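You operate a simulated robot arm through the tools that you are given. There is no shell and no other tool. Be economical: measure what you need, move in short steps, check, and stop when the job is done.

You are at the controls of a simulated robot arm. One attempt, no reset.

TASK
We are going away: switch the reading light off and take its cell out.
Fine: switch off first; head turned back, cell in the small wooden box beside the light, cover shut.

It is judged by the outcome, as a careful person would: the job done as asked, and still so three seconds after it is handed in. It fails if anything else is knocked over, pushed out of place, dropped, spilled or broken. Lids that push on must go on centred and level and be pressed home; caps that screw on are set level and turned clockwise until they are tight.

THE ROBOT
A 6-joint arm with a two-finger parallel gripper, fixed in place. Base frame: the origin is at the foot of the arm, x ahead of it, y to its left, z up; the work surface is at about z = 700. Lengths are in mm, angles in degrees, forces in N, time in s.
With the tool pointing down near the work surface it reaches from about 220 to 620 mm from the base axis. Its first joint turns from -66.0 to 66.0 degrees. Payload 2.7 kg.
The TCP is the grasp point between the finger pads, 23 mm short of the fingertips. In the tool frame z runs along the fingers and y along their closing line. Largest opening 94 mm; finger width 38, thickness 10; the body of the gripper, 54 by 96 mm, starts 39 mm behind the TCP.
Orientation is told as [roll, pitch, yaw] about the base's x, y, z axes, in that order, counted from this pose: with the fingers straight down and closing along the base's y, the tool's x points along the base's -x, its y along +y and its z along -z.

THE INTERFACE
- The arm moves only by the tool arm_command. Its argument "commands" is a list of rows, each an object of numbers (a shift or turn left out is 0, a gripper value left out holds the last): "tx", "ty", "tz": the shift along the base's x, y, z in mm; "ax", "ay", "az": the turn, a rotation vector about the base's x, y, z in degrees. In form: [{"tx": .., "ty": .., "tz": .., "ax": .., "ay": .., "az": ..}, ...]. A call has 1 to 12 rows; each row shifts and turns the commanded pose from where the row before left it. "claw" is the gripper command, from -1 (fully open) to 1 (shut), values between in proportion, set as the call begins (left out, the last holds). A row lasts 0.2 s, in which the tool goes at most 50 mm and 8.6 degrees; a call with a longer step from one row to the next is refused whole, and so is a gripper value outside its range. A pose out of reach is approached as far as the arm can. The call stops where the force on the tool passes 90 N (or 10 N more than at its start, if that is more) or the arm is blocked; 0.2 s more then pass. Each finger travels about 45 mm/s and halts on what it meets, pressing with about 43 N; the grip force reading is that of the motor and also rises with nothing between the fingers. The clock runs only during rows and for 0.2 s after the last one: add rows that do not move to give the fingers time. It gives the time, the measured TCP pose, the force on the tool (base axes), the opening and the grip force at its end, in the units of the frame above (readings bear some noise), with the torque about the TCP (base axes, N m) and any sound that the robot's microphone picked up.
- Cameras (640 x 400 px; columns grow to the right, rows downward): "scene" is fixed at [47.1, -413, 1418.8]; the picture's right is [0.93, -0.38, 0.00], its down [-0.22, -0.53, -0.82] and it looks along [0.31, 0.76, -0.57] (base axes); focal length 328 px, centre (320, 200). "wrist" rides on the gripper at [86, 16, -74] in the tool frame; the picture's right is [-0.18, 0.98, 0.00], its down [-0.58, -0.11, -0.81] and it looks along [-0.79, -0.15, 0.59] (tool axes); focal length 243 px, centre (320, 200). There is no depth. A picture from a camera that has moved, and an enlarged one, comes with that camera's place and axes in the base frame and with its lens. The place of the scene camera against the robot may be out by one fixed shift of up to 25 mm in any direction.
- grab_frame(camera): a new picture of that camera. It takes no simulated time.
- zoom(camera, box): a new picture of the part [left, top, right, bottom] of that camera's present view, enlarged. It takes no simulated time.
- job_done(): hands the job in; it is judged then, once.

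Go step by step. Nothing tells you positions but the pictures and the camera data: compare them with the known pose of the tool, close in by small moves and look again before you grip or let go. The budget is 120 turns and 68 pictures, counting those below and the enlarged ones. Unless the task says otherwise, let go and move clear before handing in, and close with one line.

The tools are called after "Call:" as a command line: name --argument value ..., lists and objects as JSON in quotes. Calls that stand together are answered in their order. arm_command: Moves the arm, as the interface text tells. Its arguments: {"type":"object","properties":{"commands":{"type":"array"},"claw":{"type":"number"}},"required":["commands"]} The other tools are called the same way: grab_frame (camera) takes a picture; zoom (camera, box) takes an enlarged picture of a part of a camera's view; job_done () hands the job in.

At the start:

```text
t: 0.0
eef_pos: [300.0, 308.6, 1042.5]
tool_rot: [0.0, 0.0, -0.1]
wrist_force: [0.2, -0.2, -0.4]
ft_torque: [-0.01, 0.0, 0.03]
finger_gap: 94.2
gripper_force: 0.1
```

scene: 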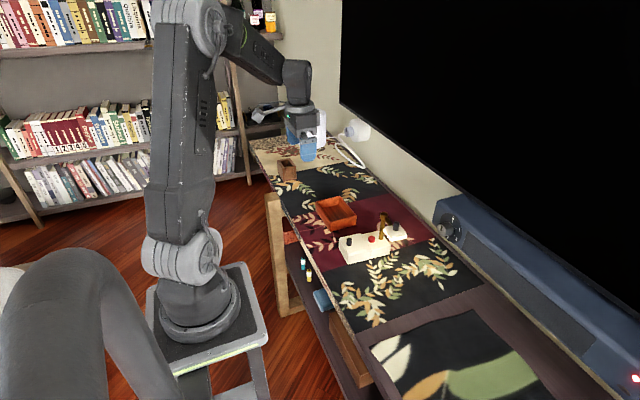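
wrist: 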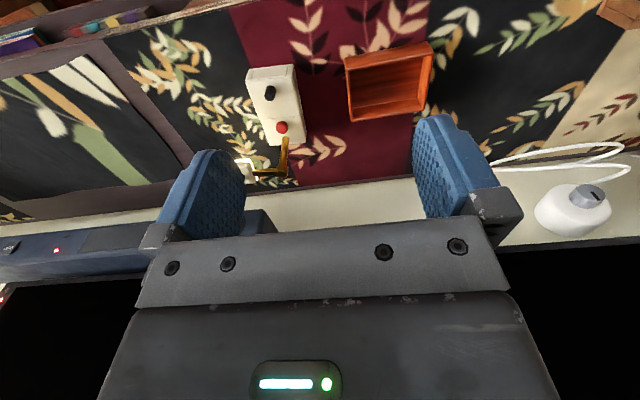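

I see a white box with a black knob and a red button, a wooden box near it, and something brass with a lamp head. I'll zoom in to identify the parts.

Call:
zoom --camera "scene" --box '[300, 180, 460, 280]'

Call:
zoom --camera "wrist" --box '[220, 30, 460, 180]'

Call:
zoom --camera "scene" --box '[240, 100, 400, 200]'

```text
4.00 times, centred on (380, 230) of scene
camera zoom: at [47.1, -413.0, 1418.8], right [0.93, -0.38, 0.0], down [-0.22, -0.53, -0.82], along [0.31, 0.76, -0.57], focal length 1314 px, centre (80, 80)
```

zoom: 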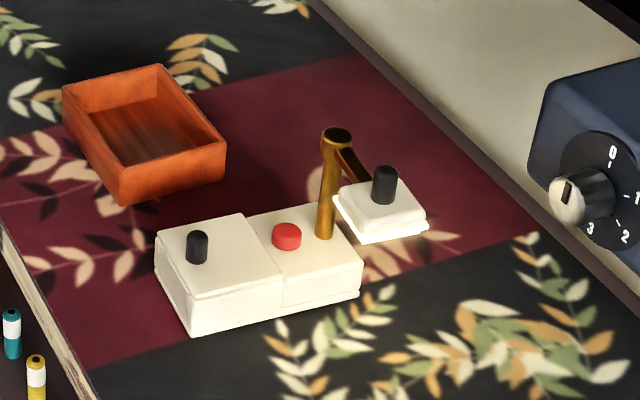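

```text
2.67 times, centred on (340, 105) of wrist
camera zoom: at [212.3, 326.1, 1117.2], right [0.18, 0.98, 0.0], down [0.58, -0.11, 0.81], along [0.79, -0.15, -0.59], focal length 647 px, centre (267, 453)
```

zoom: 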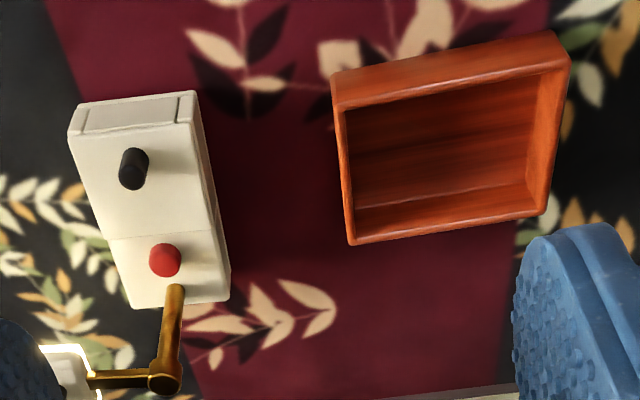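

```text
4.00 times, centred on (320, 150) of scene
camera zoom: at [47.1, -413.0, 1418.8], right [0.93, -0.38, 0.0], down [-0.22, -0.53, -0.82], along [0.31, 0.76, -0.57], focal length 1314 px, centre (320, 400)
```

zoom: 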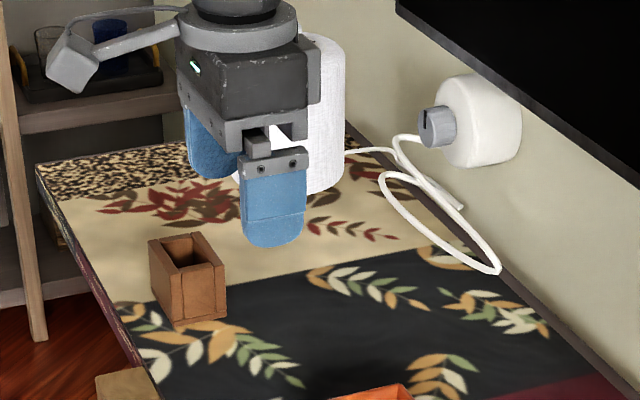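

The light base is at about x 385–520, y 170–240. The cover with its black knob is nearest me, then the red button, then a brass post whose arm points toward -y with the lit head on it. I'll move closer to see the details.

Call:
arm_command --commands '[{"ty": -30, "tz": -35}, {"ty": -30, "tz": -35}, {"ty": -30, "tz": -35}, {"ty": -20, "tz": -35}]'

Call:
grab_frame --camera "wrist"

```text
t: 1.0
eef_pos: [298.0, 200.4, 901.9]
tool_rot: [0.0, 0.0, 0.0]
wrist_force: [0.6, -0.4, -0.5]
ft_torque: [0.01, 0.0, 0.03]
finger_gap: 94.1
gripper_force: 0.1
```

```text
62 pictures are left
camera wrist: at [211.2, 217.8, 977.8], right [0.18, 0.98, 0.0], down [0.58, -0.11, 0.81], along [0.79, -0.15, -0.59], focal length 243 px, centre (320, 200)
```

wrist: 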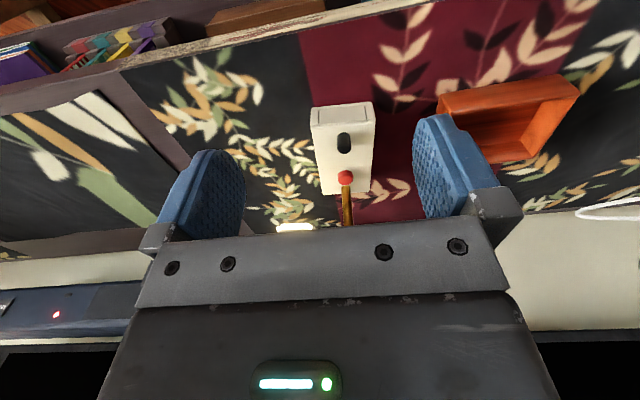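

The view from here is good enough to enlarge.

Call:
zoom --camera "wrist" --box '[264, 90, 424, 240]'

Call:
zoom --camera "scene" --box '[330, 205, 420, 270]'

```text
2.67 times, centred on (344, 165) of wrist
camera zoom: at [211.2, 217.8, 977.8], right [0.18, 0.98, 0.0], down [0.58, -0.11, 0.81], along [0.79, -0.15, -0.59], focal length 647 px, centre (256, 293)
```

zoom: 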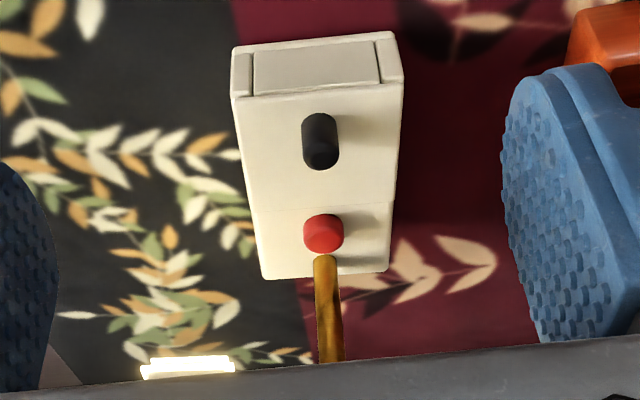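

```text
6.15 times, centred on (375, 238) of scene
camera zoom: at [47.1, -413.0, 1418.8], right [0.93, -0.38, 0.0], down [-0.22, -0.53, -0.82], along [0.31, 0.76, -0.57], focal length 2021 px, centre (-18, -31)
```

zoom: 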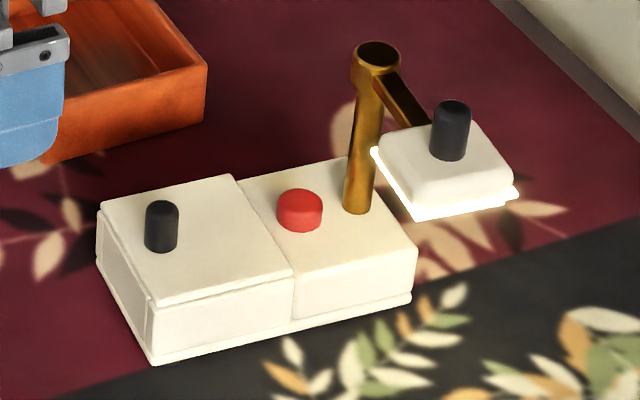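

The base is about 133×75×37 mm, with its top at z≈737. I place the knob near (410,210), the button near (473,204), the post at (508,202) and the head near (502,131). I'll close the fingers and hover above the button, offset toward -x and +y to clear the post and head.

Call:
arm_command --commands '[{"tx": 40, "ty": 5}, {"tx": 40, "ty": 5}, {"tx": 40}, {"tx": 43, "ty": 0}, {}, {}, {}]' --claw 1

Call:
arm_command --commands '[{"tz": -35}, {"tz": -30}, {"tz": -20}, {}]'

Call:
zoom --camera "scene" --box '[310, 170, 450, 270]'

Call:
grab_frame --camera "wrist"

```text
t: 2.6
eef_pos: [462.0, 207.9, 903.7]
tool_rot: [-0.1, 0.0, 0.0]
wrist_force: [1.1, -0.1, -1.2]
ft_torque: [-0.01, 0.0, 0.0]
finger_gap: 0.0
gripper_force: 42.6
```

```text
t: 3.6
eef_pos: [461.5, 210.8, 820.1]
tool_rot: [0.0, 0.1, -0.1]
wrist_force: [-0.2, -0.1, 0.0]
ft_torque: [0.0, -0.01, 0.01]
finger_gap: 0.0
gripper_force: 42.1
```

```text
4.00 times, centred on (380, 220) of scene
camera zoom: at [47.1, -413.0, 1418.8], right [0.93, -0.38, 0.0], down [-0.22, -0.53, -0.82], along [0.31, 0.76, -0.57], focal length 1314 px, centre (80, 120)
```

zoom: 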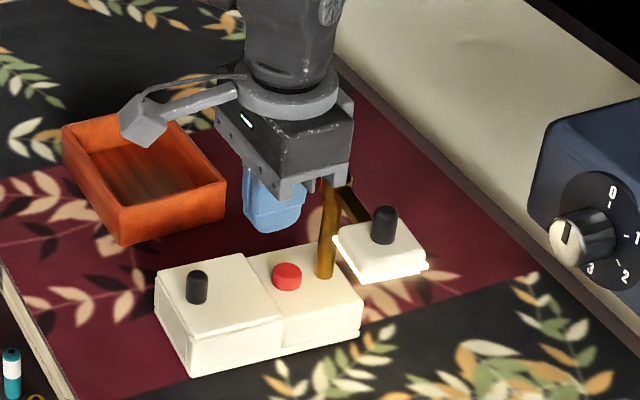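

```text
58 pictures are left
camera wrist: at [373.8, 227.7, 894.9], right [0.18, 0.98, 0.0], down [0.58, -0.11, 0.81], along [0.79, -0.15, -0.59], focal length 243 px, centre (320, 200)
```

wrist: 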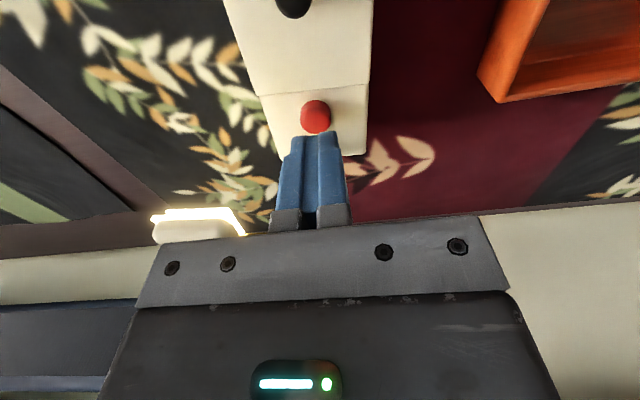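

The button is confirmed at (472,205), under the fingers. I'll go down in small steps and press.

Call:
arm_command --commands '[{"tz": -15}, {"tz": -15}, {"tz": -10}, {"tz": -5}, {}]'

Call:
zoom --camera "scene" --box '[310, 170, 450, 270]'

```text
t: 4.8
eef_pos: [466.2, 210.5, 781.2]
tool_rot: [0.4, -0.9, 0.1]
wrist_force: [-16.0, -15.4, 68.3]
ft_torque: [-0.42, -3.23, -0.76]
finger_gap: 0.0
gripper_force: 42.5
```

```text
4.00 times, centred on (380, 220) of scene
camera zoom: at [45.6, -413.8, 1418.6], right [0.93, -0.38, 0.0], down [-0.22, -0.53, -0.82], along [0.31, 0.76, -0.57], focal length 1314 px, centre (80, 120)
```

zoom: 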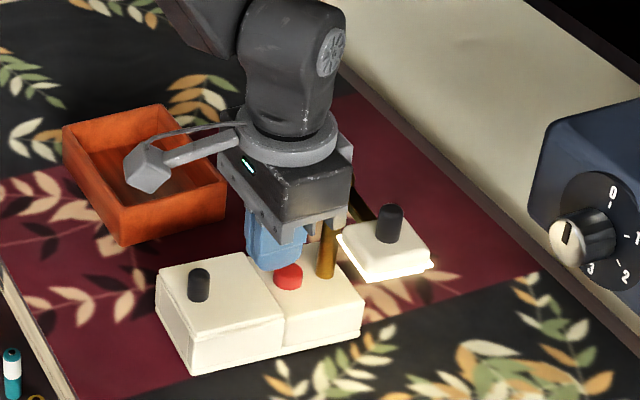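

That was a 68 N contact at tip height 758, and the torque puts it near the post top, so the gripper body is touching the post. I'll back straight up and look again.

Call:
arm_command --commands '[{"tz": 15}, {"tz": 25}, {"tz": 30}, {}]'

Call:
zoom --camera "scene" --box '[310, 170, 450, 270]'

```text
t: 5.8
eef_pos: [461.6, 210.1, 841.2]
tool_rot: [0.0, 0.0, -0.1]
wrist_force: [-0.4, -0.3, -0.4]
ft_torque: [-0.01, 0.0, 0.01]
finger_gap: 0.0
gripper_force: 42.5
```

```text
4.00 times, centred on (380, 220) of scene
camera zoom: at [47.1, -413.0, 1418.8], right [0.93, -0.38, 0.0], down [-0.22, -0.53, -0.82], along [0.31, 0.76, -0.57], focal length 1314 px, centre (80, 120)
```

zoom: 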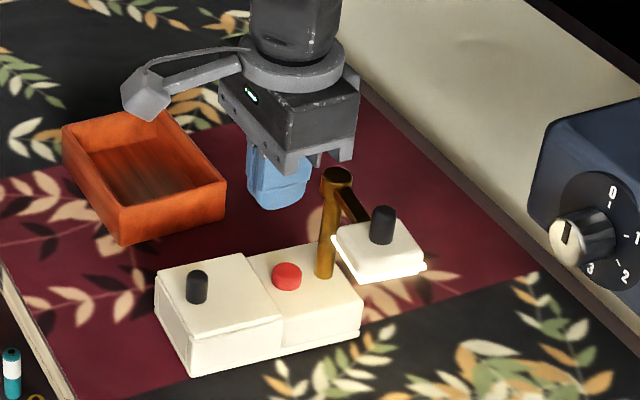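

Nothing has moved. Pressing with one finger of the open gripper, closing line along x, keeps the body away from the post, so I'll rise, turn -90° and open.

Call:
arm_command --commands '[{"tz": 40, "tx": -20}, {"tx": -20, "ty": -3, "az": -8}, {"az": -8.2}, {"az": -8.2}, {"az": -8.2}, {"az": -8.2}, {"az": -8.2}, {"az": -8.2}, {"az": -8.2}, {"az": -8.2}, {"az": -8.2}, {"az": -8.2}]' --claw -1

Call:
grab_frame --camera "wrist"

```text
t: 8.4
eef_pos: [421.2, 206.5, 882.2]
tool_rot: [0.0, -0.1, -90.2]
wrist_force: [0.1, 0.9, 0.6]
ft_torque: [0.0, 0.0, -0.02]
finger_gap: 94.0
gripper_force: 0.0
```

```text
55 pictures are left
camera wrist: at [437.9, 294.4, 957.3], right [0.98, -0.19, 0.0], down [-0.11, -0.58, 0.81], along [-0.15, -0.79, -0.59], focal length 243 px, centre (320, 200)
```

wrist: 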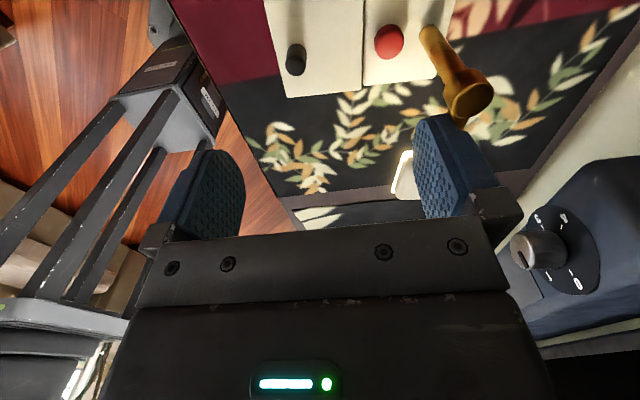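

The +x finger is over the button at (474,207). I'll descend and press gently.

Call:
arm_command --commands '[{"tz": -40}, {"tz": -35}, {"tz": -20}, {"tz": -8}, {}]'

Call:
arm_command --commands '[{"tz": -3}, {"tz": -3}, {}]'

Call:
zoom --camera "scene" --box '[310, 170, 450, 270]'

```text
t: 9.6
eef_pos: [422.0, 206.3, 778.7]
tool_rot: [0.0, 0.0, -90.1]
wrist_force: [-0.8, -0.1, 0.5]
ft_torque: [-0.03, 0.02, 0.02]
finger_gap: 94.1
gripper_force: 0.0
```

```text
t: 10.4
eef_pos: [422.7, 206.5, 773.8]
tool_rot: [0.0, -0.1, -89.9]
wrist_force: [-1.4, 0.8, 0.8]
ft_torque: [-0.01, -0.02, 0.01]
finger_gap: 93.8
gripper_force: 0.1
```

```text
4.00 times, centred on (380, 220) of scene
camera zoom: at [47.0, -413.0, 1418.8], right [0.93, -0.38, 0.0], down [-0.22, -0.53, -0.82], along [0.31, 0.76, -0.57], focal length 1314 px, centre (80, 120)
```

zoom: 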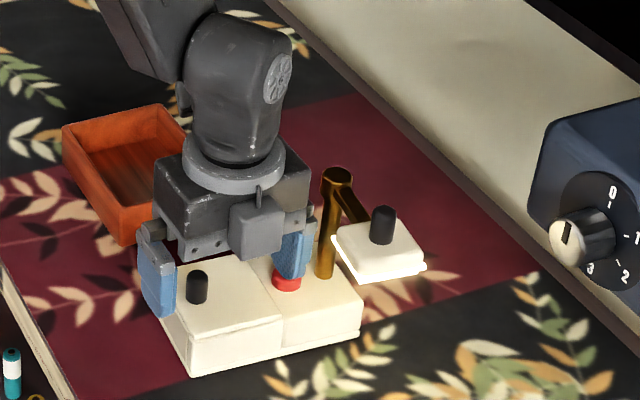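

The finger is just above the button. I'll press further in small steps.

Call:
arm_command --commands '[{"tz": -2}, {"tz": -2}, {}]'

Call:
arm_command --commands '[{"tz": -1.5}, {"tz": -1.5}, {}]'

Call:
zoom --camera "scene" --box '[310, 170, 450, 270]'

```text
t: 11.2
eef_pos: [424.3, 206.7, 769.2]
tool_rot: [0.1, 0.0, -90.1]
wrist_force: [-2.9, 1.0, 5.5]
ft_torque: [-0.02, -0.23, 0.03]
finger_gap: 92.8
gripper_force: 0.0
heard: click
```

```text
t: 12.0
eef_pos: [424.2, 205.6, 767.7]
tool_rot: [0.1, 0.1, -90.0]
wrist_force: [-2.0, -5.3, 18.0]
ft_torque: [-0.13, -0.87, -0.27]
finger_gap: 92.6
gripper_force: 0.1
```

```text
4.00 times, centred on (380, 220) of scene
camera zoom: at [46.7, -413.3, 1418.7], right [0.93, -0.38, 0.0], down [-0.22, -0.53, -0.82], along [0.31, 0.76, -0.57], focal length 1314 px, centre (80, 120)
```

zoom: 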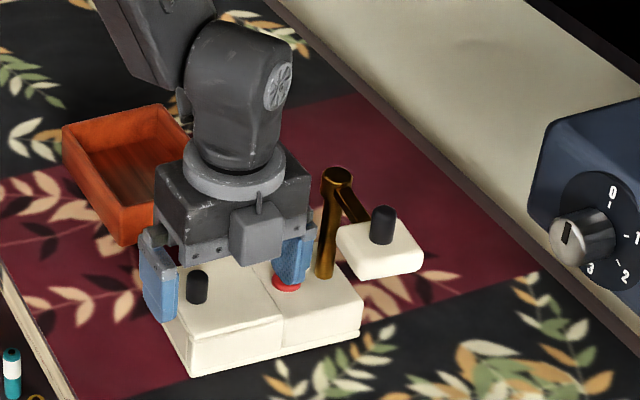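

The light is off with one click. I'll rise and examine the cover.

Call:
arm_command --commands '[{"tz": 10}, {"tz": 30}, {"tz": 40}, {"tz": 20, "ty": 30}, {"ty": 40}, {"ty": 40}, {}]'

Call:
zoom --camera "scene" --box '[330, 215, 410, 265]'

Call:
grab_frame --camera "wrist"

```text
t: 13.6
eef_pos: [422.2, 314.9, 865.6]
tool_rot: [0.0, 0.0, -90.0]
wrist_force: [0.1, -0.9, 0.1]
ft_torque: [-0.01, 0.01, 0.01]
finger_gap: 94.0
gripper_force: 0.0
```

```text
8.00 times, centred on (370, 240) of scene
camera zoom: at [47.1, -413.0, 1418.8], right [0.93, -0.38, 0.0], down [-0.22, -0.53, -0.82], along [0.31, 0.76, -0.57], focal length 2627 px, centre (-80, -120)
```

zoom: 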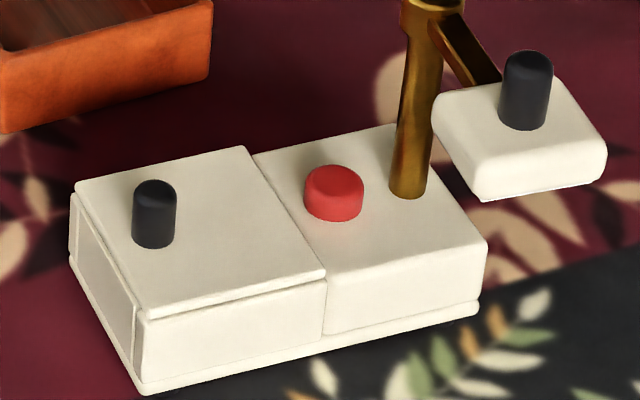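

```text
51 pictures are left
camera wrist: at [438.0, 402.8, 941.9], right [0.98, -0.18, 0.0], down [-0.11, -0.58, 0.81], along [-0.15, -0.79, -0.59], focal length 243 px, centre (320, 200)
```

wrist: 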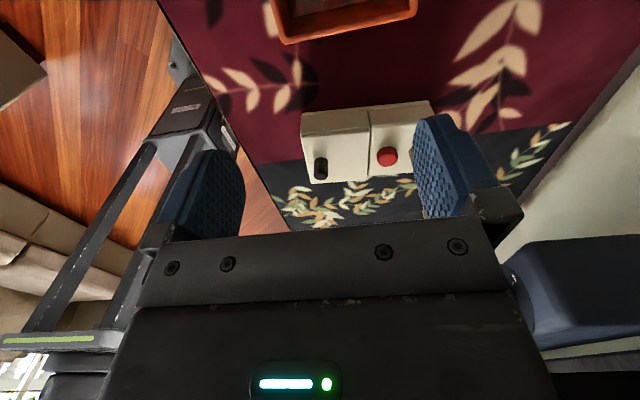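

The cover looks like a plate over the compartment with its knob at the free end, so probably hinged at the seam. I'll turn back to yaw 0, with the camera on the near side, and measure the knob precisely.

Call:
arm_command --commands '[{"tx": -15, "ty": -15, "az": 8.2}, {"tx": -15, "ty": -15, "az": 8.2}, {"tx": -15, "ty": -15, "az": 8.2}, {"tx": -15, "ty": -15, "az": 8.2}, {"tx": -10, "ty": -15, "az": 8.2}, {"ty": -15, "az": 8.2}, {"ty": -10, "az": 8.2}, {"az": 8.2}, {"az": 8.2}, {"az": 8.2}, {"az": 8}, {}]' --claw 0.1

Call:
zoom --camera "wrist" --box '[220, 20, 420, 190]'

```text
t: 16.2
eef_pos: [351.9, 216.2, 866.0]
tool_rot: [0.0, 0.1, 0.1]
wrist_force: [0.2, -0.1, -1.1]
ft_torque: [-0.02, 0.02, 0.04]
finger_gap: 42.2
gripper_force: 0.2
```

```text
2.35 times, centred on (320, 105) of wrist
camera zoom: at [265.8, 232.8, 941.1], right [0.18, 0.98, 0.0], down [0.58, -0.11, 0.81], along [0.79, -0.15, -0.59], focal length 571 px, centre (320, 424)
```

zoom: 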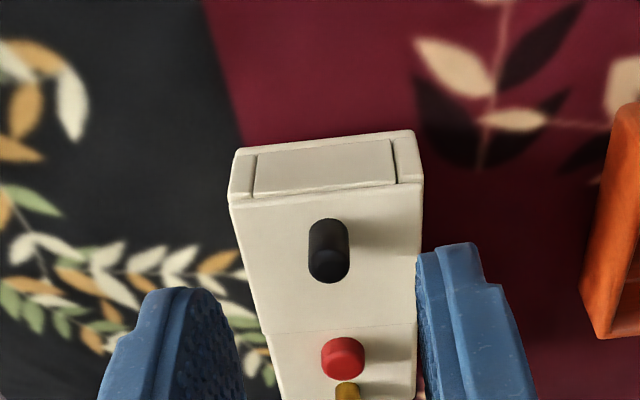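

The knob is at (408,209), about 16 mm in diameter with its top at z≈758. I'll grip it with the near edge of the fingertips so that it can pivot between them.

Call:
arm_command --commands '[{"tx": 35, "ty": -3, "az": -4}, {"tx": 32, "ty": -4, "tz": -20}, {"tz": -35}, {"tz": -25}, {"tz": -12}, {"tz": -5}, {}]'

Call:
zoom --camera "scene" --box '[320, 190, 420, 260]'

Call:
zoom --camera "wrist" --box '[220, 0, 420, 220]'

```text
t: 17.8
eef_pos: [418.7, 209.2, 768.8]
tool_rot: [-0.1, 0.1, -4.0]
wrist_force: [-3.6, -1.4, 9.8]
ft_torque: [-0.12, 0.14, -0.03]
finger_gap: 42.3
gripper_force: 0.0
```

```text
5.71 times, centred on (370, 225) of scene
camera zoom: at [46.9, -413.1, 1418.8], right [0.93, -0.38, 0.0], down [-0.22, -0.53, -0.82], along [0.31, 0.76, -0.57], focal length 1877 px, centre (34, 57)
```

zoom: 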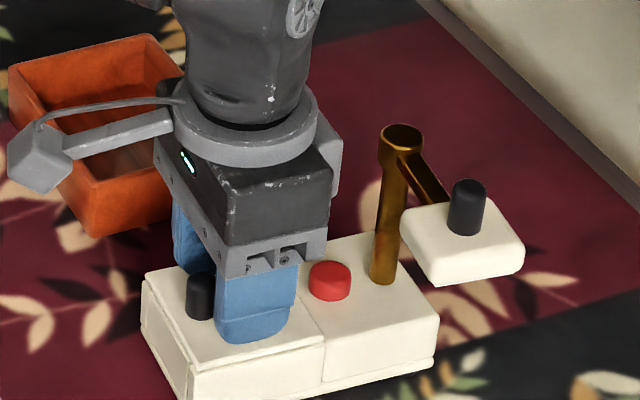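

```text
1.82 times, centred on (320, 110) of wrist
camera zoom: at [333.8, 232.7, 844.1], right [0.25, 0.97, 0.0], down [0.57, -0.15, 0.81], along [0.78, -0.2, -0.59], focal length 441 px, centre (320, 364)
```

zoom: 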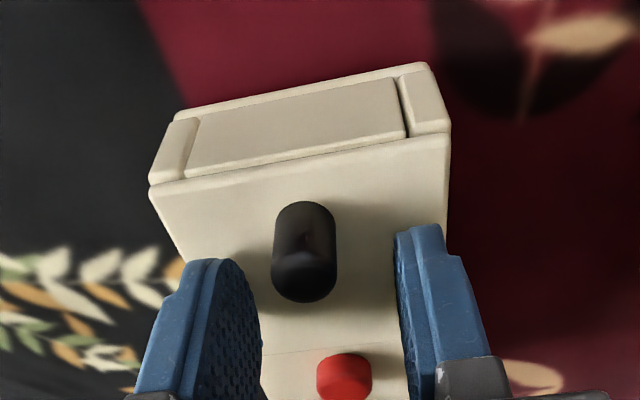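

A 9.8 N contact at tip height 746 means the cover top is a bit higher than I figured, and the knob is slightly nearer than expected. I'll raise 4 mm, shift 5 mm back and recheck.

Call:
arm_command --commands '[{"tz": 4}, {"tx": -5}, {}]'

Call:
zoom --camera "scene" --box '[335, 210, 395, 260]'

```text
t: 18.6
eef_pos: [414.9, 209.8, 771.5]
tool_rot: [0.0, 0.0, -4.0]
wrist_force: [-0.5, 0.3, -0.6]
ft_torque: [-0.01, -0.02, 0.01]
finger_gap: 42.4
gripper_force: 0.0
```

```text
8.00 times, centred on (365, 235) of scene
camera zoom: at [47.1, -413.0, 1418.8], right [0.93, -0.38, 0.0], down [-0.22, -0.53, -0.82], along [0.31, 0.76, -0.57], focal length 2627 px, centre (-40, -80)
```

zoom: 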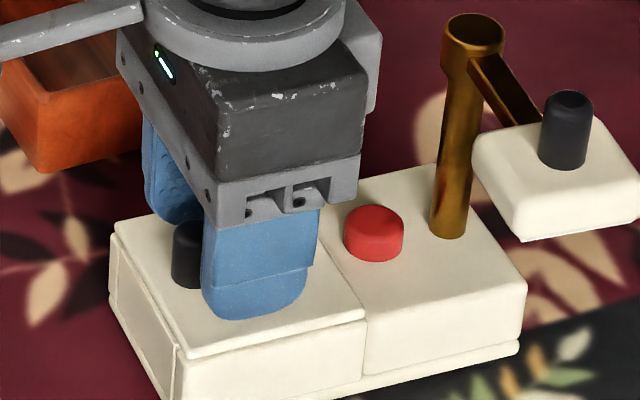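

Contact is gone, so I'll close on the knob.

Call:
arm_command --commands '[{}, {}, {}, {}]' --claw 1

Call:
zoom --camera "wrist" --box '[220, 0, 420, 220]'

```text
t: 19.6
eef_pos: [415.0, 209.1, 772.5]
tool_rot: [0.1, 0.1, -3.9]
wrist_force: [-1.2, 0.8, 0.3]
ft_torque: [-0.17, 0.02, -0.02]
finger_gap: 15.2
gripper_force: 43.1
```

```text
1.82 times, centred on (320, 110) of wrist
camera zoom: at [329.4, 232.2, 847.3], right [0.25, 0.97, 0.0], down [0.57, -0.15, 0.81], along [0.78, -0.2, -0.59], focal length 441 px, centre (320, 364)
```

zoom: 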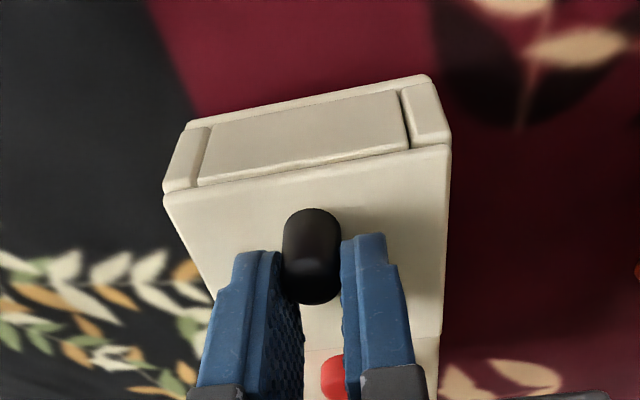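

The knob is gripped at 15.2 mm. I'll test with a small lift.

Call:
arm_command --commands '[{"tz": 2}, {"tz": 3}, {"tz": 3}, {}]'

Call:
zoom --camera "scene" --box '[335, 210, 395, 260]'

```text
t: 20.6
eef_pos: [415.3, 208.9, 780.2]
tool_rot: [0.0, 0.0, -4.0]
wrist_force: [0.4, 0.2, -9.0]
ft_torque: [0.13, 0.48, 0.0]
finger_gap: 15.0
gripper_force: 43.0
```

```text
8.00 times, centred on (365, 235) of scene
camera zoom: at [47.2, -413.0, 1418.8], right [0.93, -0.38, 0.0], down [-0.22, -0.53, -0.82], along [0.31, 0.76, -0.57], focal length 2627 px, centre (-40, -80)
```

zoom: 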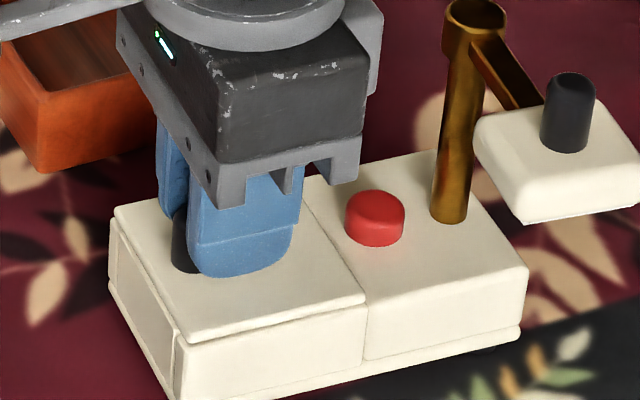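

The whole light came up with the knob, so the cover doesn't lift this way and more likely slides. I'll set it gently back down.

Call:
arm_command --commands '[{"tz": -2}, {"tz": -2}, {"tz": -2}, {"tz": -1.5}, {}]'

Call:
zoom --camera "scene" --box '[335, 210, 395, 260]'

```text
t: 21.8
eef_pos: [414.7, 208.9, 774.2]
tool_rot: [0.0, -0.1, -3.9]
wrist_force: [-4.6, 0.4, 8.2]
ft_torque: [-0.39, 0.02, 0.0]
finger_gap: 14.7
gripper_force: 43.1
```

```text
8.00 times, centred on (365, 235) of scene
camera zoom: at [46.8, -413.1, 1418.8], right [0.93, -0.38, 0.0], down [-0.22, -0.53, -0.82], along [0.31, 0.76, -0.57], focal length 2627 px, centre (-40, -80)
```

zoom: 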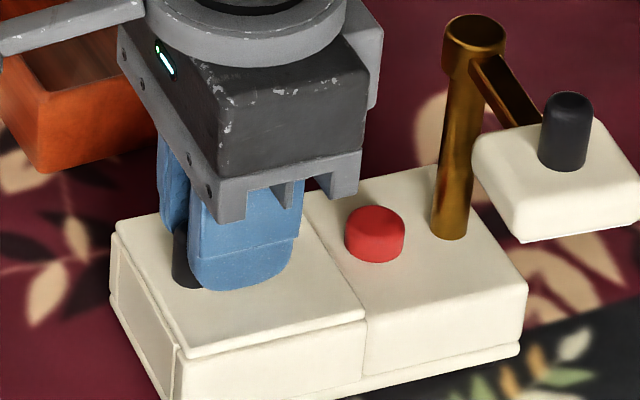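

The light is back in place. I'll keep a light downward press and try sliding the cover a little toward -x along the base axis.

Call:
arm_command --commands '[{"tx": -1.5, "ty": 0.1}, {"tx": -1.5, "ty": 0.1}, {"tx": -1, "ty": 0.1}, {}]'

Call:
zoom --camera "scene" --box '[335, 210, 395, 260]'

```text
t: 22.8
eef_pos: [411.4, 209.7, 773.2]
tool_rot: [-0.1, 0.1, -4.0]
wrist_force: [0.1, -4.1, 11.1]
ft_torque: [-0.84, -0.32, 0.16]
finger_gap: 14.5
gripper_force: 42.8
```

```text
8.00 times, centred on (365, 235) of scene
camera zoom: at [46.9, -413.2, 1418.8], right [0.93, -0.38, 0.0], down [-0.22, -0.53, -0.82], along [0.31, 0.76, -0.57], focal length 2627 px, centre (-40, -80)
```

zoom: 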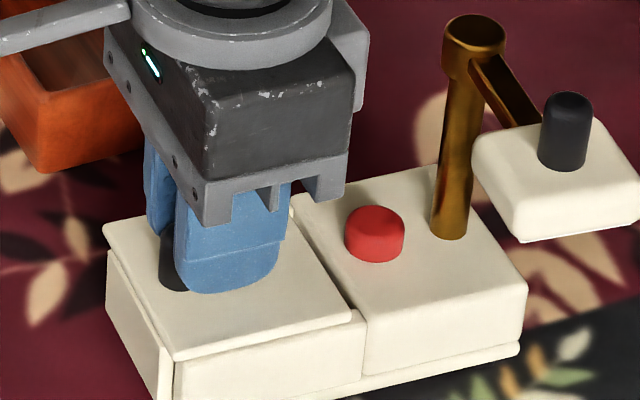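

It slides, and the base stays put. I'll continue along the axis.

Call:
arm_command --commands '[{"tx": -6, "ty": 0.4, "tz": 0.5}, {"tx": -8, "ty": 0.55}, {"tx": -8, "ty": 0.55}, {"tx": -8, "ty": 0.55}, {}]'

Call:
zoom --camera "scene" --box '[320, 200, 400, 265]'

```text
t: 24.0
eef_pos: [380.6, 209.8, 773.6]
tool_rot: [-0.1, -0.1, -4.0]
wrist_force: [-0.7, 4.8, 7.1]
ft_torque: [-0.26, -0.99, 0.05]
finger_gap: 14.8
gripper_force: 42.9
```

```text
6.15 times, centred on (360, 232) of scene
camera zoom: at [47.0, -413.0, 1418.8], right [0.93, -0.38, 0.0], down [-0.22, -0.53, -0.82], along [0.31, 0.76, -0.57], focal length 2021 px, centre (74, 0)
```

zoom: 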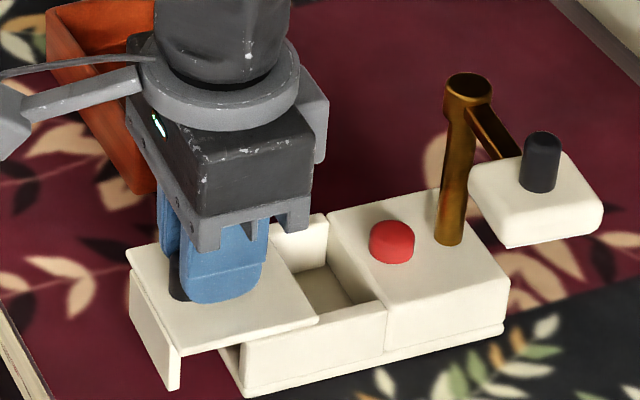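

Call:
arm_command --commands '[{"tx": -8, "ty": 0.55}, {"tx": -8, "ty": 0.55}, {"tx": -8, "ty": 0.55}, {}]'

Call:
zoom --camera "scene" --box '[310, 200, 400, 270]'

```text
t: 25.0
eef_pos: [355.2, 212.7, 772.9]
tool_rot: [-0.1, 0.1, -4.0]
wrist_force: [-1.0, -3.2, 3.7]
ft_torque: [0.28, -0.35, -0.07]
finger_gap: 14.9
gripper_force: 43.3
```

```text
5.71 times, centred on (355, 235) of scene
camera zoom: at [47.0, -413.1, 1418.8], right [0.93, -0.38, 0.0], down [-0.22, -0.53, -0.82], along [0.31, 0.76, -0.57], focal length 1877 px, centre (120, 0)
```

zoom: 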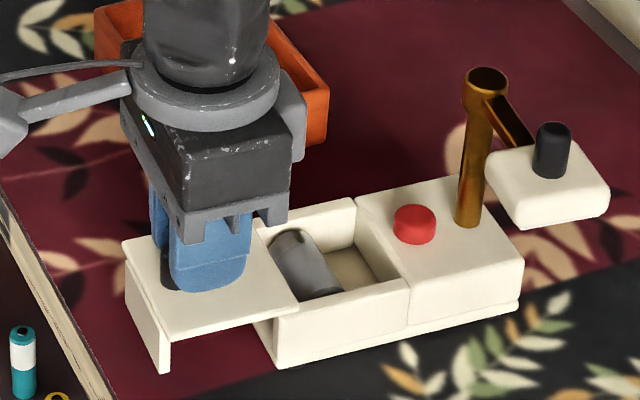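

The cell is visible: a grey cylinder lying along y near the open end. I'll slide further, watching for an end stop.

Call:
arm_command --commands '[{"tx": -3, "ty": 0.2}, {"tx": -3, "ty": 0.2}, {}]'

Call:
zoom --camera "scene" --box '[320, 210, 384, 260]'

```text
t: 25.8
eef_pos: [349.1, 214.2, 774.6]
tool_rot: [-0.1, 0.1, -4.1]
wrist_force: [0.5, -0.4, -7.0]
ft_torque: [0.03, 0.76, 0.0]
finger_gap: 15.0
gripper_force: 43.1
```

```text
8.00 times, centred on (352, 235) of scene
camera zoom: at [47.2, -413.0, 1418.8], right [0.93, -0.38, 0.0], down [-0.22, -0.53, -0.82], along [0.31, 0.76, -0.57], focal length 2627 px, centre (64, -80)
```

zoom: 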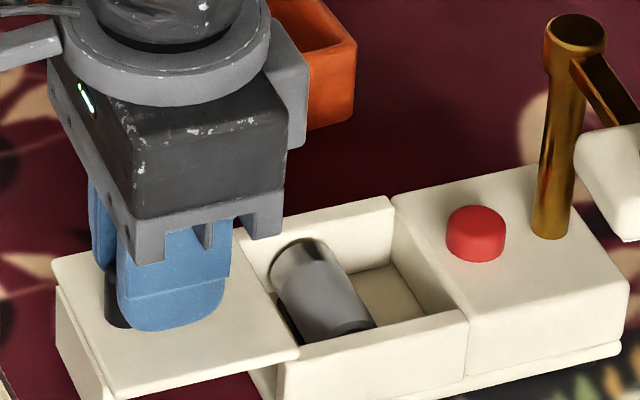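

Call:
arm_command --commands '[{"tz": -0.8}, {"tx": -3, "ty": 0.2}, {"tx": -3, "ty": 0.2}, {"tx": -3, "ty": 0.2}, {}]'

Call:
zoom --camera "scene" --box '[310, 210, 390, 270]'

```text
t: 27.0
eef_pos: [343.2, 214.9, 773.9]
tool_rot: [0.0, -0.1, -4.0]
wrist_force: [8.4, -2.7, 3.5]
ft_torque: [-0.48, -0.05, 0.07]
finger_gap: 15.0
gripper_force: 43.4
```

```text
6.67 times, centred on (350, 240) of scene
camera zoom: at [47.2, -413.1, 1418.8], right [0.93, -0.38, 0.0], down [-0.22, -0.53, -0.82], along [0.31, 0.76, -0.57], focal length 2190 px, centre (120, -67)
```

zoom: 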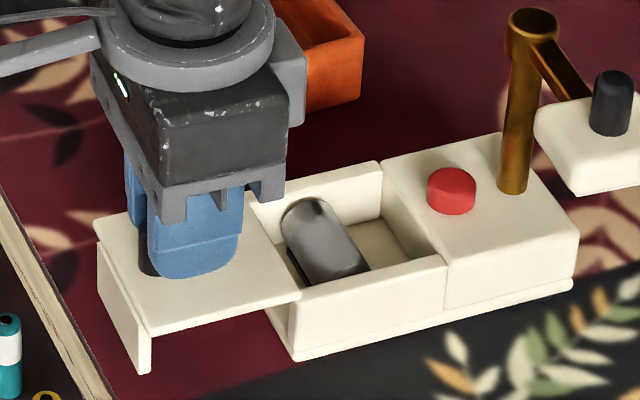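

There's resistance of +8 N, so this is the end stop and the cover is captive. I'll ease off, let go and rise to look at the cell.

Call:
arm_command --commands '[{"tx": 3, "ty": -0.2}, {}, {}, {}]' --claw 0.3

Call:
arm_command --commands '[{"tz": 15}, {"tz": 35}, {"tz": 40}, {"tx": -20}, {}]'

Call:
zoom --camera "scene" --box '[310, 210, 390, 270]'

Call:
grab_frame --camera "wrist"

```text
t: 28.0
eef_pos: [343.7, 213.1, 772.9]
tool_rot: [0.0, 0.0, -4.1]
wrist_force: [-0.3, -1.4, 0.2]
ft_torque: [0.02, -0.01, 0.0]
finger_gap: 32.7
gripper_force: 0.0
```

```text
t: 29.2
eef_pos: [323.6, 214.3, 867.7]
tool_rot: [0.0, 0.0, -4.0]
wrist_force: [-0.4, 0.4, -0.6]
ft_torque: [0.0, 0.04, 0.03]
finger_gap: 33.1
gripper_force: 0.1
```

```text
6.67 times, centred on (350, 240) of scene
camera zoom: at [47.0, -413.0, 1418.8], right [0.93, -0.38, 0.0], down [-0.22, -0.53, -0.82], along [0.31, 0.76, -0.57], focal length 2190 px, centre (120, -67)
```

zoom: 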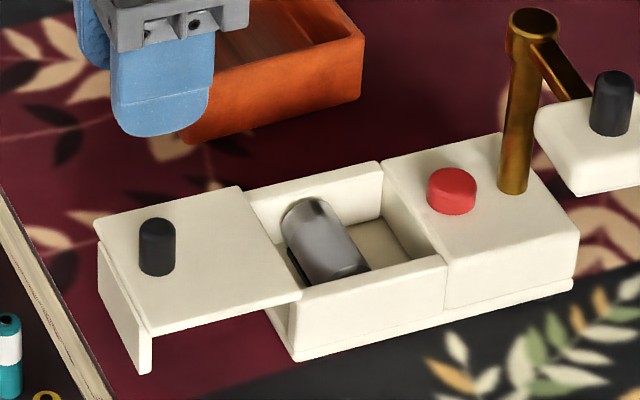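

```text
37 pictures are left
camera wrist: at [236.9, 237.3, 941.7], right [0.25, 0.97, 0.0], down [0.57, -0.15, 0.81], along [0.78, -0.2, -0.59], focal length 243 px, centre (320, 200)
```

wrist: 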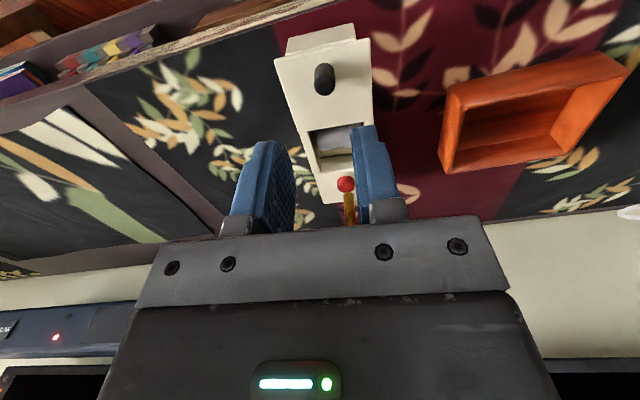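

The cell lies in the open compartment, close to the cover side. I'll move for a steeper view.

Call:
arm_command --commands '[{"tx": 40, "tz": 10}, {"tx": 45}, {}]' --claw -0.3

Call:
zoom --camera "wrist" --box '[240, 0, 400, 130]'

```text
t: 30.0
eef_pos: [407.6, 214.7, 875.7]
tool_rot: [0.0, -0.1, -4.0]
wrist_force: [0.6, 0.5, -0.1]
ft_torque: [0.0, 0.05, -0.01]
finger_gap: 61.3
gripper_force: 0.0
```

```text
3.08 times, centred on (320, 65) of wrist
camera zoom: at [322.7, 238.6, 951.0], right [0.25, 0.97, 0.0], down [0.57, -0.15, 0.81], along [0.78, -0.2, -0.59], focal length 746 px, centre (320, 615)
```

zoom: 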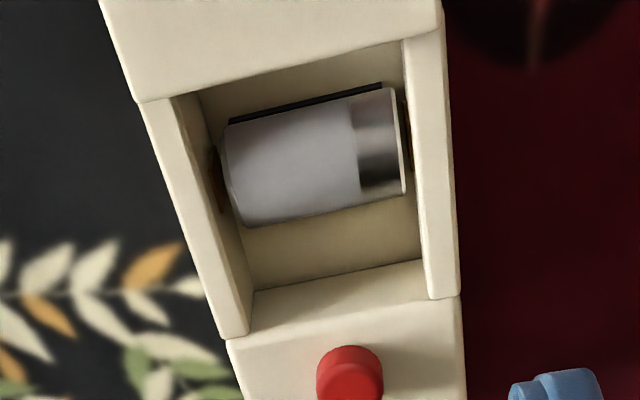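

The cell's axis runs along y, centred near (413,215), about 26 mm in diameter and 47 mm long. I'll grip across its diameter by turning -90°, with a ~33 mm opening.

Call:
arm_command --commands '[{"tx": 5, "az": -8.2}, {"az": -8.2}, {"az": -8.2}, {"az": -8.2}, {"az": -8.2}, {"az": -8.2}, {"az": -8.2}, {"az": -8.2}, {"az": -8.2}, {"az": -8.2}, {"az": -8}, {}]' --claw 0.3

Call:
arm_command --commands '[{"tz": -30}, {"tz": -30}, {"tz": -25}, {}]'

Call:
grab_frame --camera "wrist"

Call:
zoom --camera "scene" --box '[310, 200, 400, 270]'

```text
t: 32.6
eef_pos: [414.4, 214.0, 874.1]
tool_rot: [0.0, 0.0, -94.2]
wrist_force: [0.3, -0.2, -0.1]
ft_torque: [0.0, -0.05, 0.0]
finger_gap: 32.8
gripper_force: 0.0
```

```text
t: 33.6
eef_pos: [416.6, 214.5, 789.7]
tool_rot: [0.0, 0.0, -94.0]
wrist_force: [1.3, -0.5, 0.5]
ft_torque: [0.01, 0.0, 0.01]
finger_gap: 32.5
gripper_force: 0.0
```

```text
35 pictures are left
camera wrist: at [438.3, 300.1, 864.0], right [0.97, -0.25, 0.0], down [-0.15, -0.57, 0.81], along [-0.2, -0.78, -0.59], focal length 243 px, centre (320, 200)
```

wrist: 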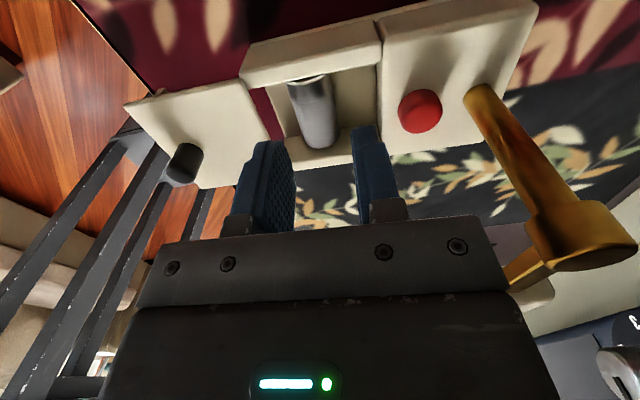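

```text
5.71 times, centred on (355, 235) of scene
camera zoom: at [47.1, -413.0, 1418.8], right [0.93, -0.38, 0.0], down [-0.22, -0.53, -0.82], along [0.31, 0.76, -0.57], focal length 1877 px, centre (120, 0)
```

zoom: 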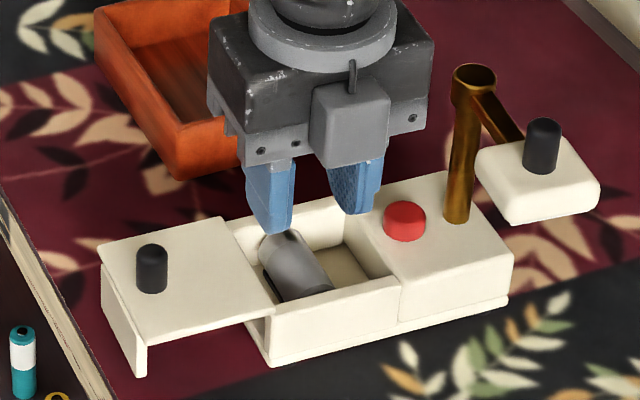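

Refined, the cell axis is at x≈412. I'll set the opening to 30 mm, shift to x=412.5 and descend carefully.

Call:
arm_command --commands '[{"tx": -4.2}, {"tz": -12}, {"tz": -10}, {}]' --claw 0.36

Call:
zoom --camera "scene" --box '[330, 215, 386, 260]'

Call:
zoom --camera "wrist" --box '[230, 50, 410, 220]'

```text
t: 34.6
eef_pos: [412.4, 214.9, 767.6]
tool_rot: [0.0, 0.0, -94.0]
wrist_force: [0.3, -0.6, 0.8]
ft_torque: [-0.02, 0.03, 0.01]
finger_gap: 29.9
gripper_force: 0.2
```

```text
8.89 times, centred on (358, 238) of scene
camera zoom: at [47.1, -413.0, 1418.8], right [0.93, -0.38, 0.0], down [-0.22, -0.53, -0.82], along [0.31, 0.76, -0.57], focal length 2919 px, centre (-18, -133)
```

zoom: 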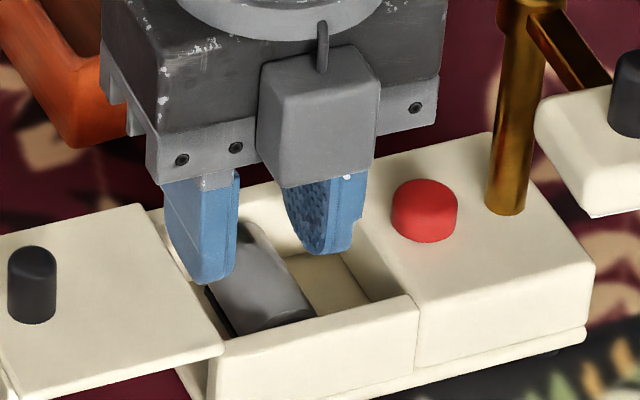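

```text
2.35 times, centred on (320, 135) of wrist
camera zoom: at [433.2, 301.1, 841.6], right [0.97, -0.25, 0.0], down [-0.15, -0.57, 0.81], along [-0.2, -0.78, -0.59], focal length 571 px, centre (320, 353)
```

zoom: 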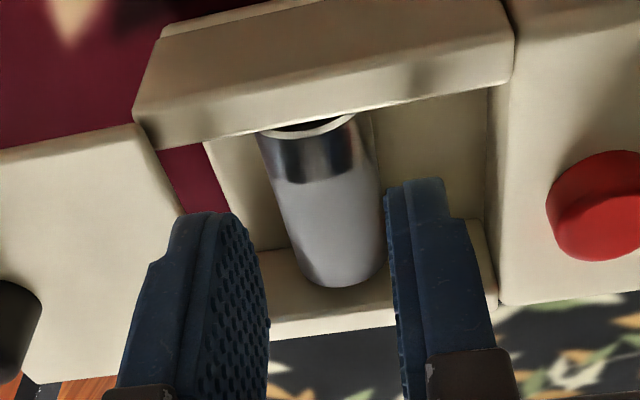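

The cell is centred between the fingers, so I'll go down around it.

Call:
arm_command --commands '[{"tz": -8}, {"tz": -8}, {"tz": -6}, {"tz": -4}, {}]'

Call:
zoom --camera "scene" --box '[330, 215, 386, 260]'

```text
t: 35.8
eef_pos: [413.8, 214.1, 747.1]
tool_rot: [0.7, 0.4, -93.9]
wrist_force: [-1.1, -22.6, 82.9]
ft_torque: [-0.57, 2.31, 0.67]
finger_gap: 29.4
gripper_force: 0.0
```

```text
8.89 times, centred on (358, 238) of scene
camera zoom: at [46.0, -414.1, 1418.5], right [0.93, -0.38, 0.0], down [-0.22, -0.53, -0.82], along [0.31, 0.76, -0.57], focal length 2919 px, centre (-18, -133)
```

zoom: 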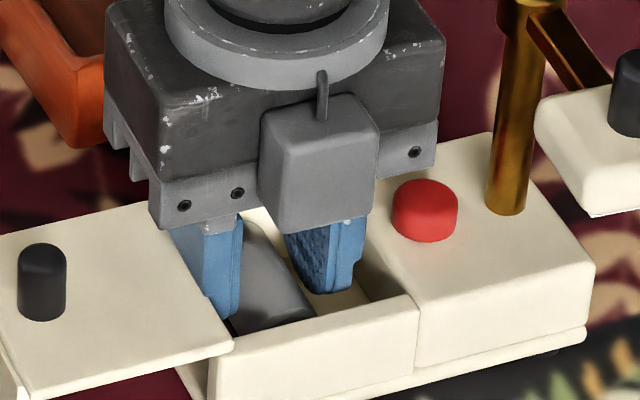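

The near finger's outer step is pressing on the cover's edge, and the cover looks shifted in slightly. I'll back up and nudge the cover to its stop.

Call:
arm_command --commands '[{"tz": 4}, {"tz": 4}, {}]'

Call:
zoom --camera "scene" --box '[330, 215, 386, 260]'

```text
t: 36.6
eef_pos: [410.0, 215.1, 747.0]
tool_rot: [0.1, 0.1, -94.0]
wrist_force: [6.1, 3.0, 8.9]
ft_torque: [-0.03, 0.2, 0.01]
finger_gap: 29.1
gripper_force: 0.2
```

```text
8.89 times, centred on (358, 238) of scene
camera zoom: at [47.1, -413.0, 1418.8], right [0.93, -0.38, 0.0], down [-0.22, -0.53, -0.82], along [0.31, 0.76, -0.57], focal length 2919 px, centre (-18, -133)
```

zoom: 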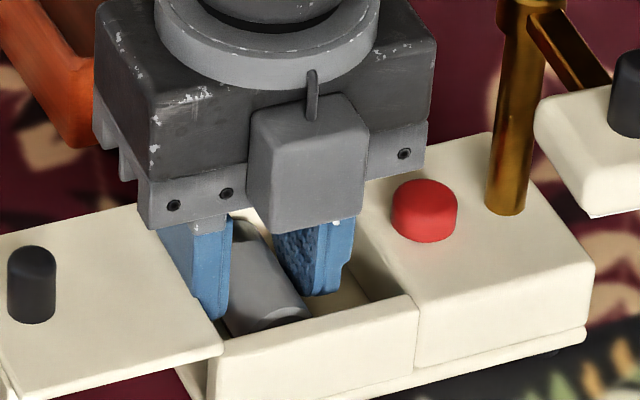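

The cover is back at its stop, and with TCP x=410 the fingers still straddle the cell. I'll try going down here.

Call:
arm_command --commands '[{"tz": -3}, {"tz": -3}, {}]'

```text
t: 37.4
eef_pos: [412.0, 215.2, 747.3]
tool_rot: [0.3, 0.3, -94.1]
wrist_force: [-0.5, -9.4, 61.5]
ft_torque: [-0.38, 1.74, 0.28]
finger_gap: 29.9
gripper_force: 0.1
```

The finger's outer step catches the cover edge by only a few mm. I'll rise, lean the tool 12° about y so the upper finger moves away from the cover, and re-approach.

Call:
arm_command --commands '[{"tz": 10}, {"tz": 18, "tx": 1}, {"ay": 6, "tx": 1.5}, {"ay": 6, "tx": 1.5}, {}]'

Call:
zoom --camera "wrist" --box '[230, 50, 410, 220]'

```text
t: 38.6
eef_pos: [415.6, 213.9, 768.4]
tool_rot: [-12.1, -0.9, -93.9]
wrist_force: [-0.3, 0.1, 0.6]
ft_torque: [0.01, 0.0, -0.02]
finger_gap: 30.5
gripper_force: 0.0
```

```text
2.35 times, centred on (320, 135) of wrist
camera zoom: at [451.2, 300.8, 837.6], right [0.95, -0.25, -0.2], down [0.02, -0.57, 0.82], along [-0.32, -0.78, -0.54], focal length 571 px, centre (320, 353)
```

zoom: 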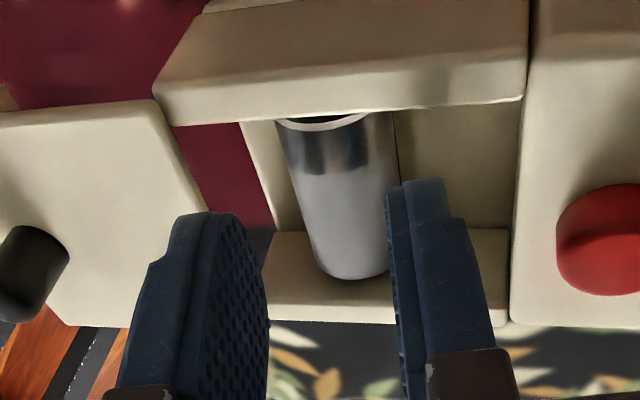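

Call:
arm_command --commands '[{"tx": -1, "tz": -10}, {"tz": -10}, {"tz": -5}, {"tz": -3}, {}]'

Call:
zoom --camera "scene" --box '[330, 215, 386, 260]'

```text
t: 39.8
eef_pos: [412.3, 212.8, 741.7]
tool_rot: [-12.0, -0.7, -94.0]
wrist_force: [2.4, 0.1, 0.1]
ft_torque: [0.01, -0.01, 0.04]
finger_gap: 30.9
gripper_force: 0.3
```

```text
8.89 times, centred on (358, 238) of scene
camera zoom: at [47.1, -413.0, 1418.8], right [0.93, -0.38, 0.0], down [-0.22, -0.53, -0.82], along [0.31, 0.76, -0.57], focal length 2919 px, centre (-18, -133)
```

zoom: 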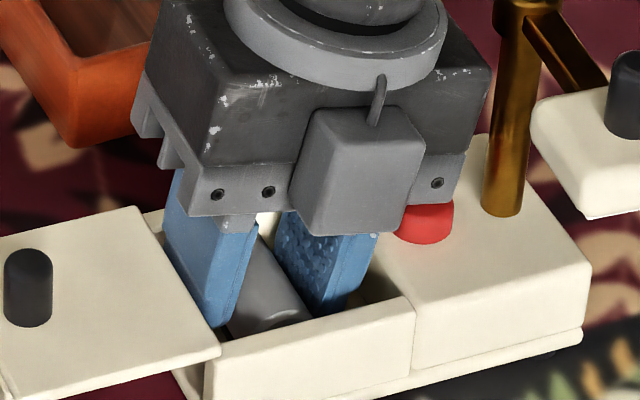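

It's past the edge with no contact. A little deeper, then I'll close.

Call:
arm_command --commands '[{"tz": -2.5, "tx": 0.5}, {"tz": -2.5, "tx": 0.5}, {}]'

Call:
arm_command --commands '[{}, {}, {}]' --claw 1

Call:
zoom --camera "scene" --box '[330, 215, 386, 260]'

```text
t: 40.6
eef_pos: [414.6, 213.3, 737.4]
tool_rot: [-11.9, -0.8, -93.9]
wrist_force: [-1.6, -5.4, 11.5]
ft_torque: [0.05, -0.19, -0.09]
finger_gap: 28.6
gripper_force: 0.0
```

```text
t: 41.4
eef_pos: [414.0, 214.3, 737.8]
tool_rot: [-11.8, -0.8, -93.9]
wrist_force: [7.4, -2.9, 8.9]
ft_torque: [0.17, -0.24, 0.44]
finger_gap: 25.0
gripper_force: 43.0
```

```text
8.89 times, centred on (358, 238) of scene
camera zoom: at [47.1, -413.2, 1418.8], right [0.93, -0.38, 0.0], down [-0.22, -0.53, -0.82], along [0.31, 0.76, -0.57], focal length 2919 px, centre (-18, -133)
```

zoom: 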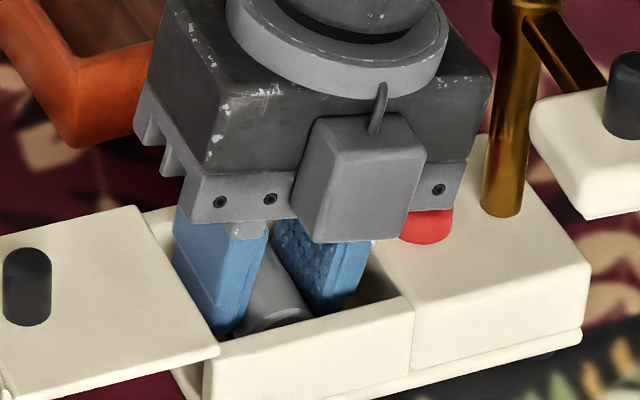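

The cell is gripped at 25.0 mm. I'll lift slowly.

Call:
arm_command --commands '[{"tz": 3}, {"tz": 5}, {"tz": 8}, {"tz": 10}, {}]'

Call:
zoom --camera "scene" --box '[310, 200, 390, 260]'

```text
t: 42.6
eef_pos: [413.1, 212.5, 764.0]
tool_rot: [-12.0, -0.9, -93.9]
wrist_force: [0.3, 0.2, 0.6]
ft_torque: [0.03, 0.02, 0.01]
finger_gap: 0.0
gripper_force: 42.4
```

```text
6.67 times, centred on (350, 230) of scene
camera zoom: at [47.1, -413.0, 1418.8], right [0.93, -0.38, 0.0], down [-0.22, -0.53, -0.82], along [0.31, 0.76, -0.57], focal length 2190 px, centre (120, 0)
```

zoom: 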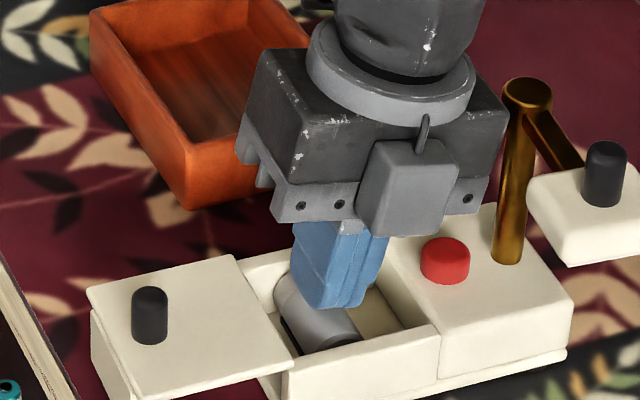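

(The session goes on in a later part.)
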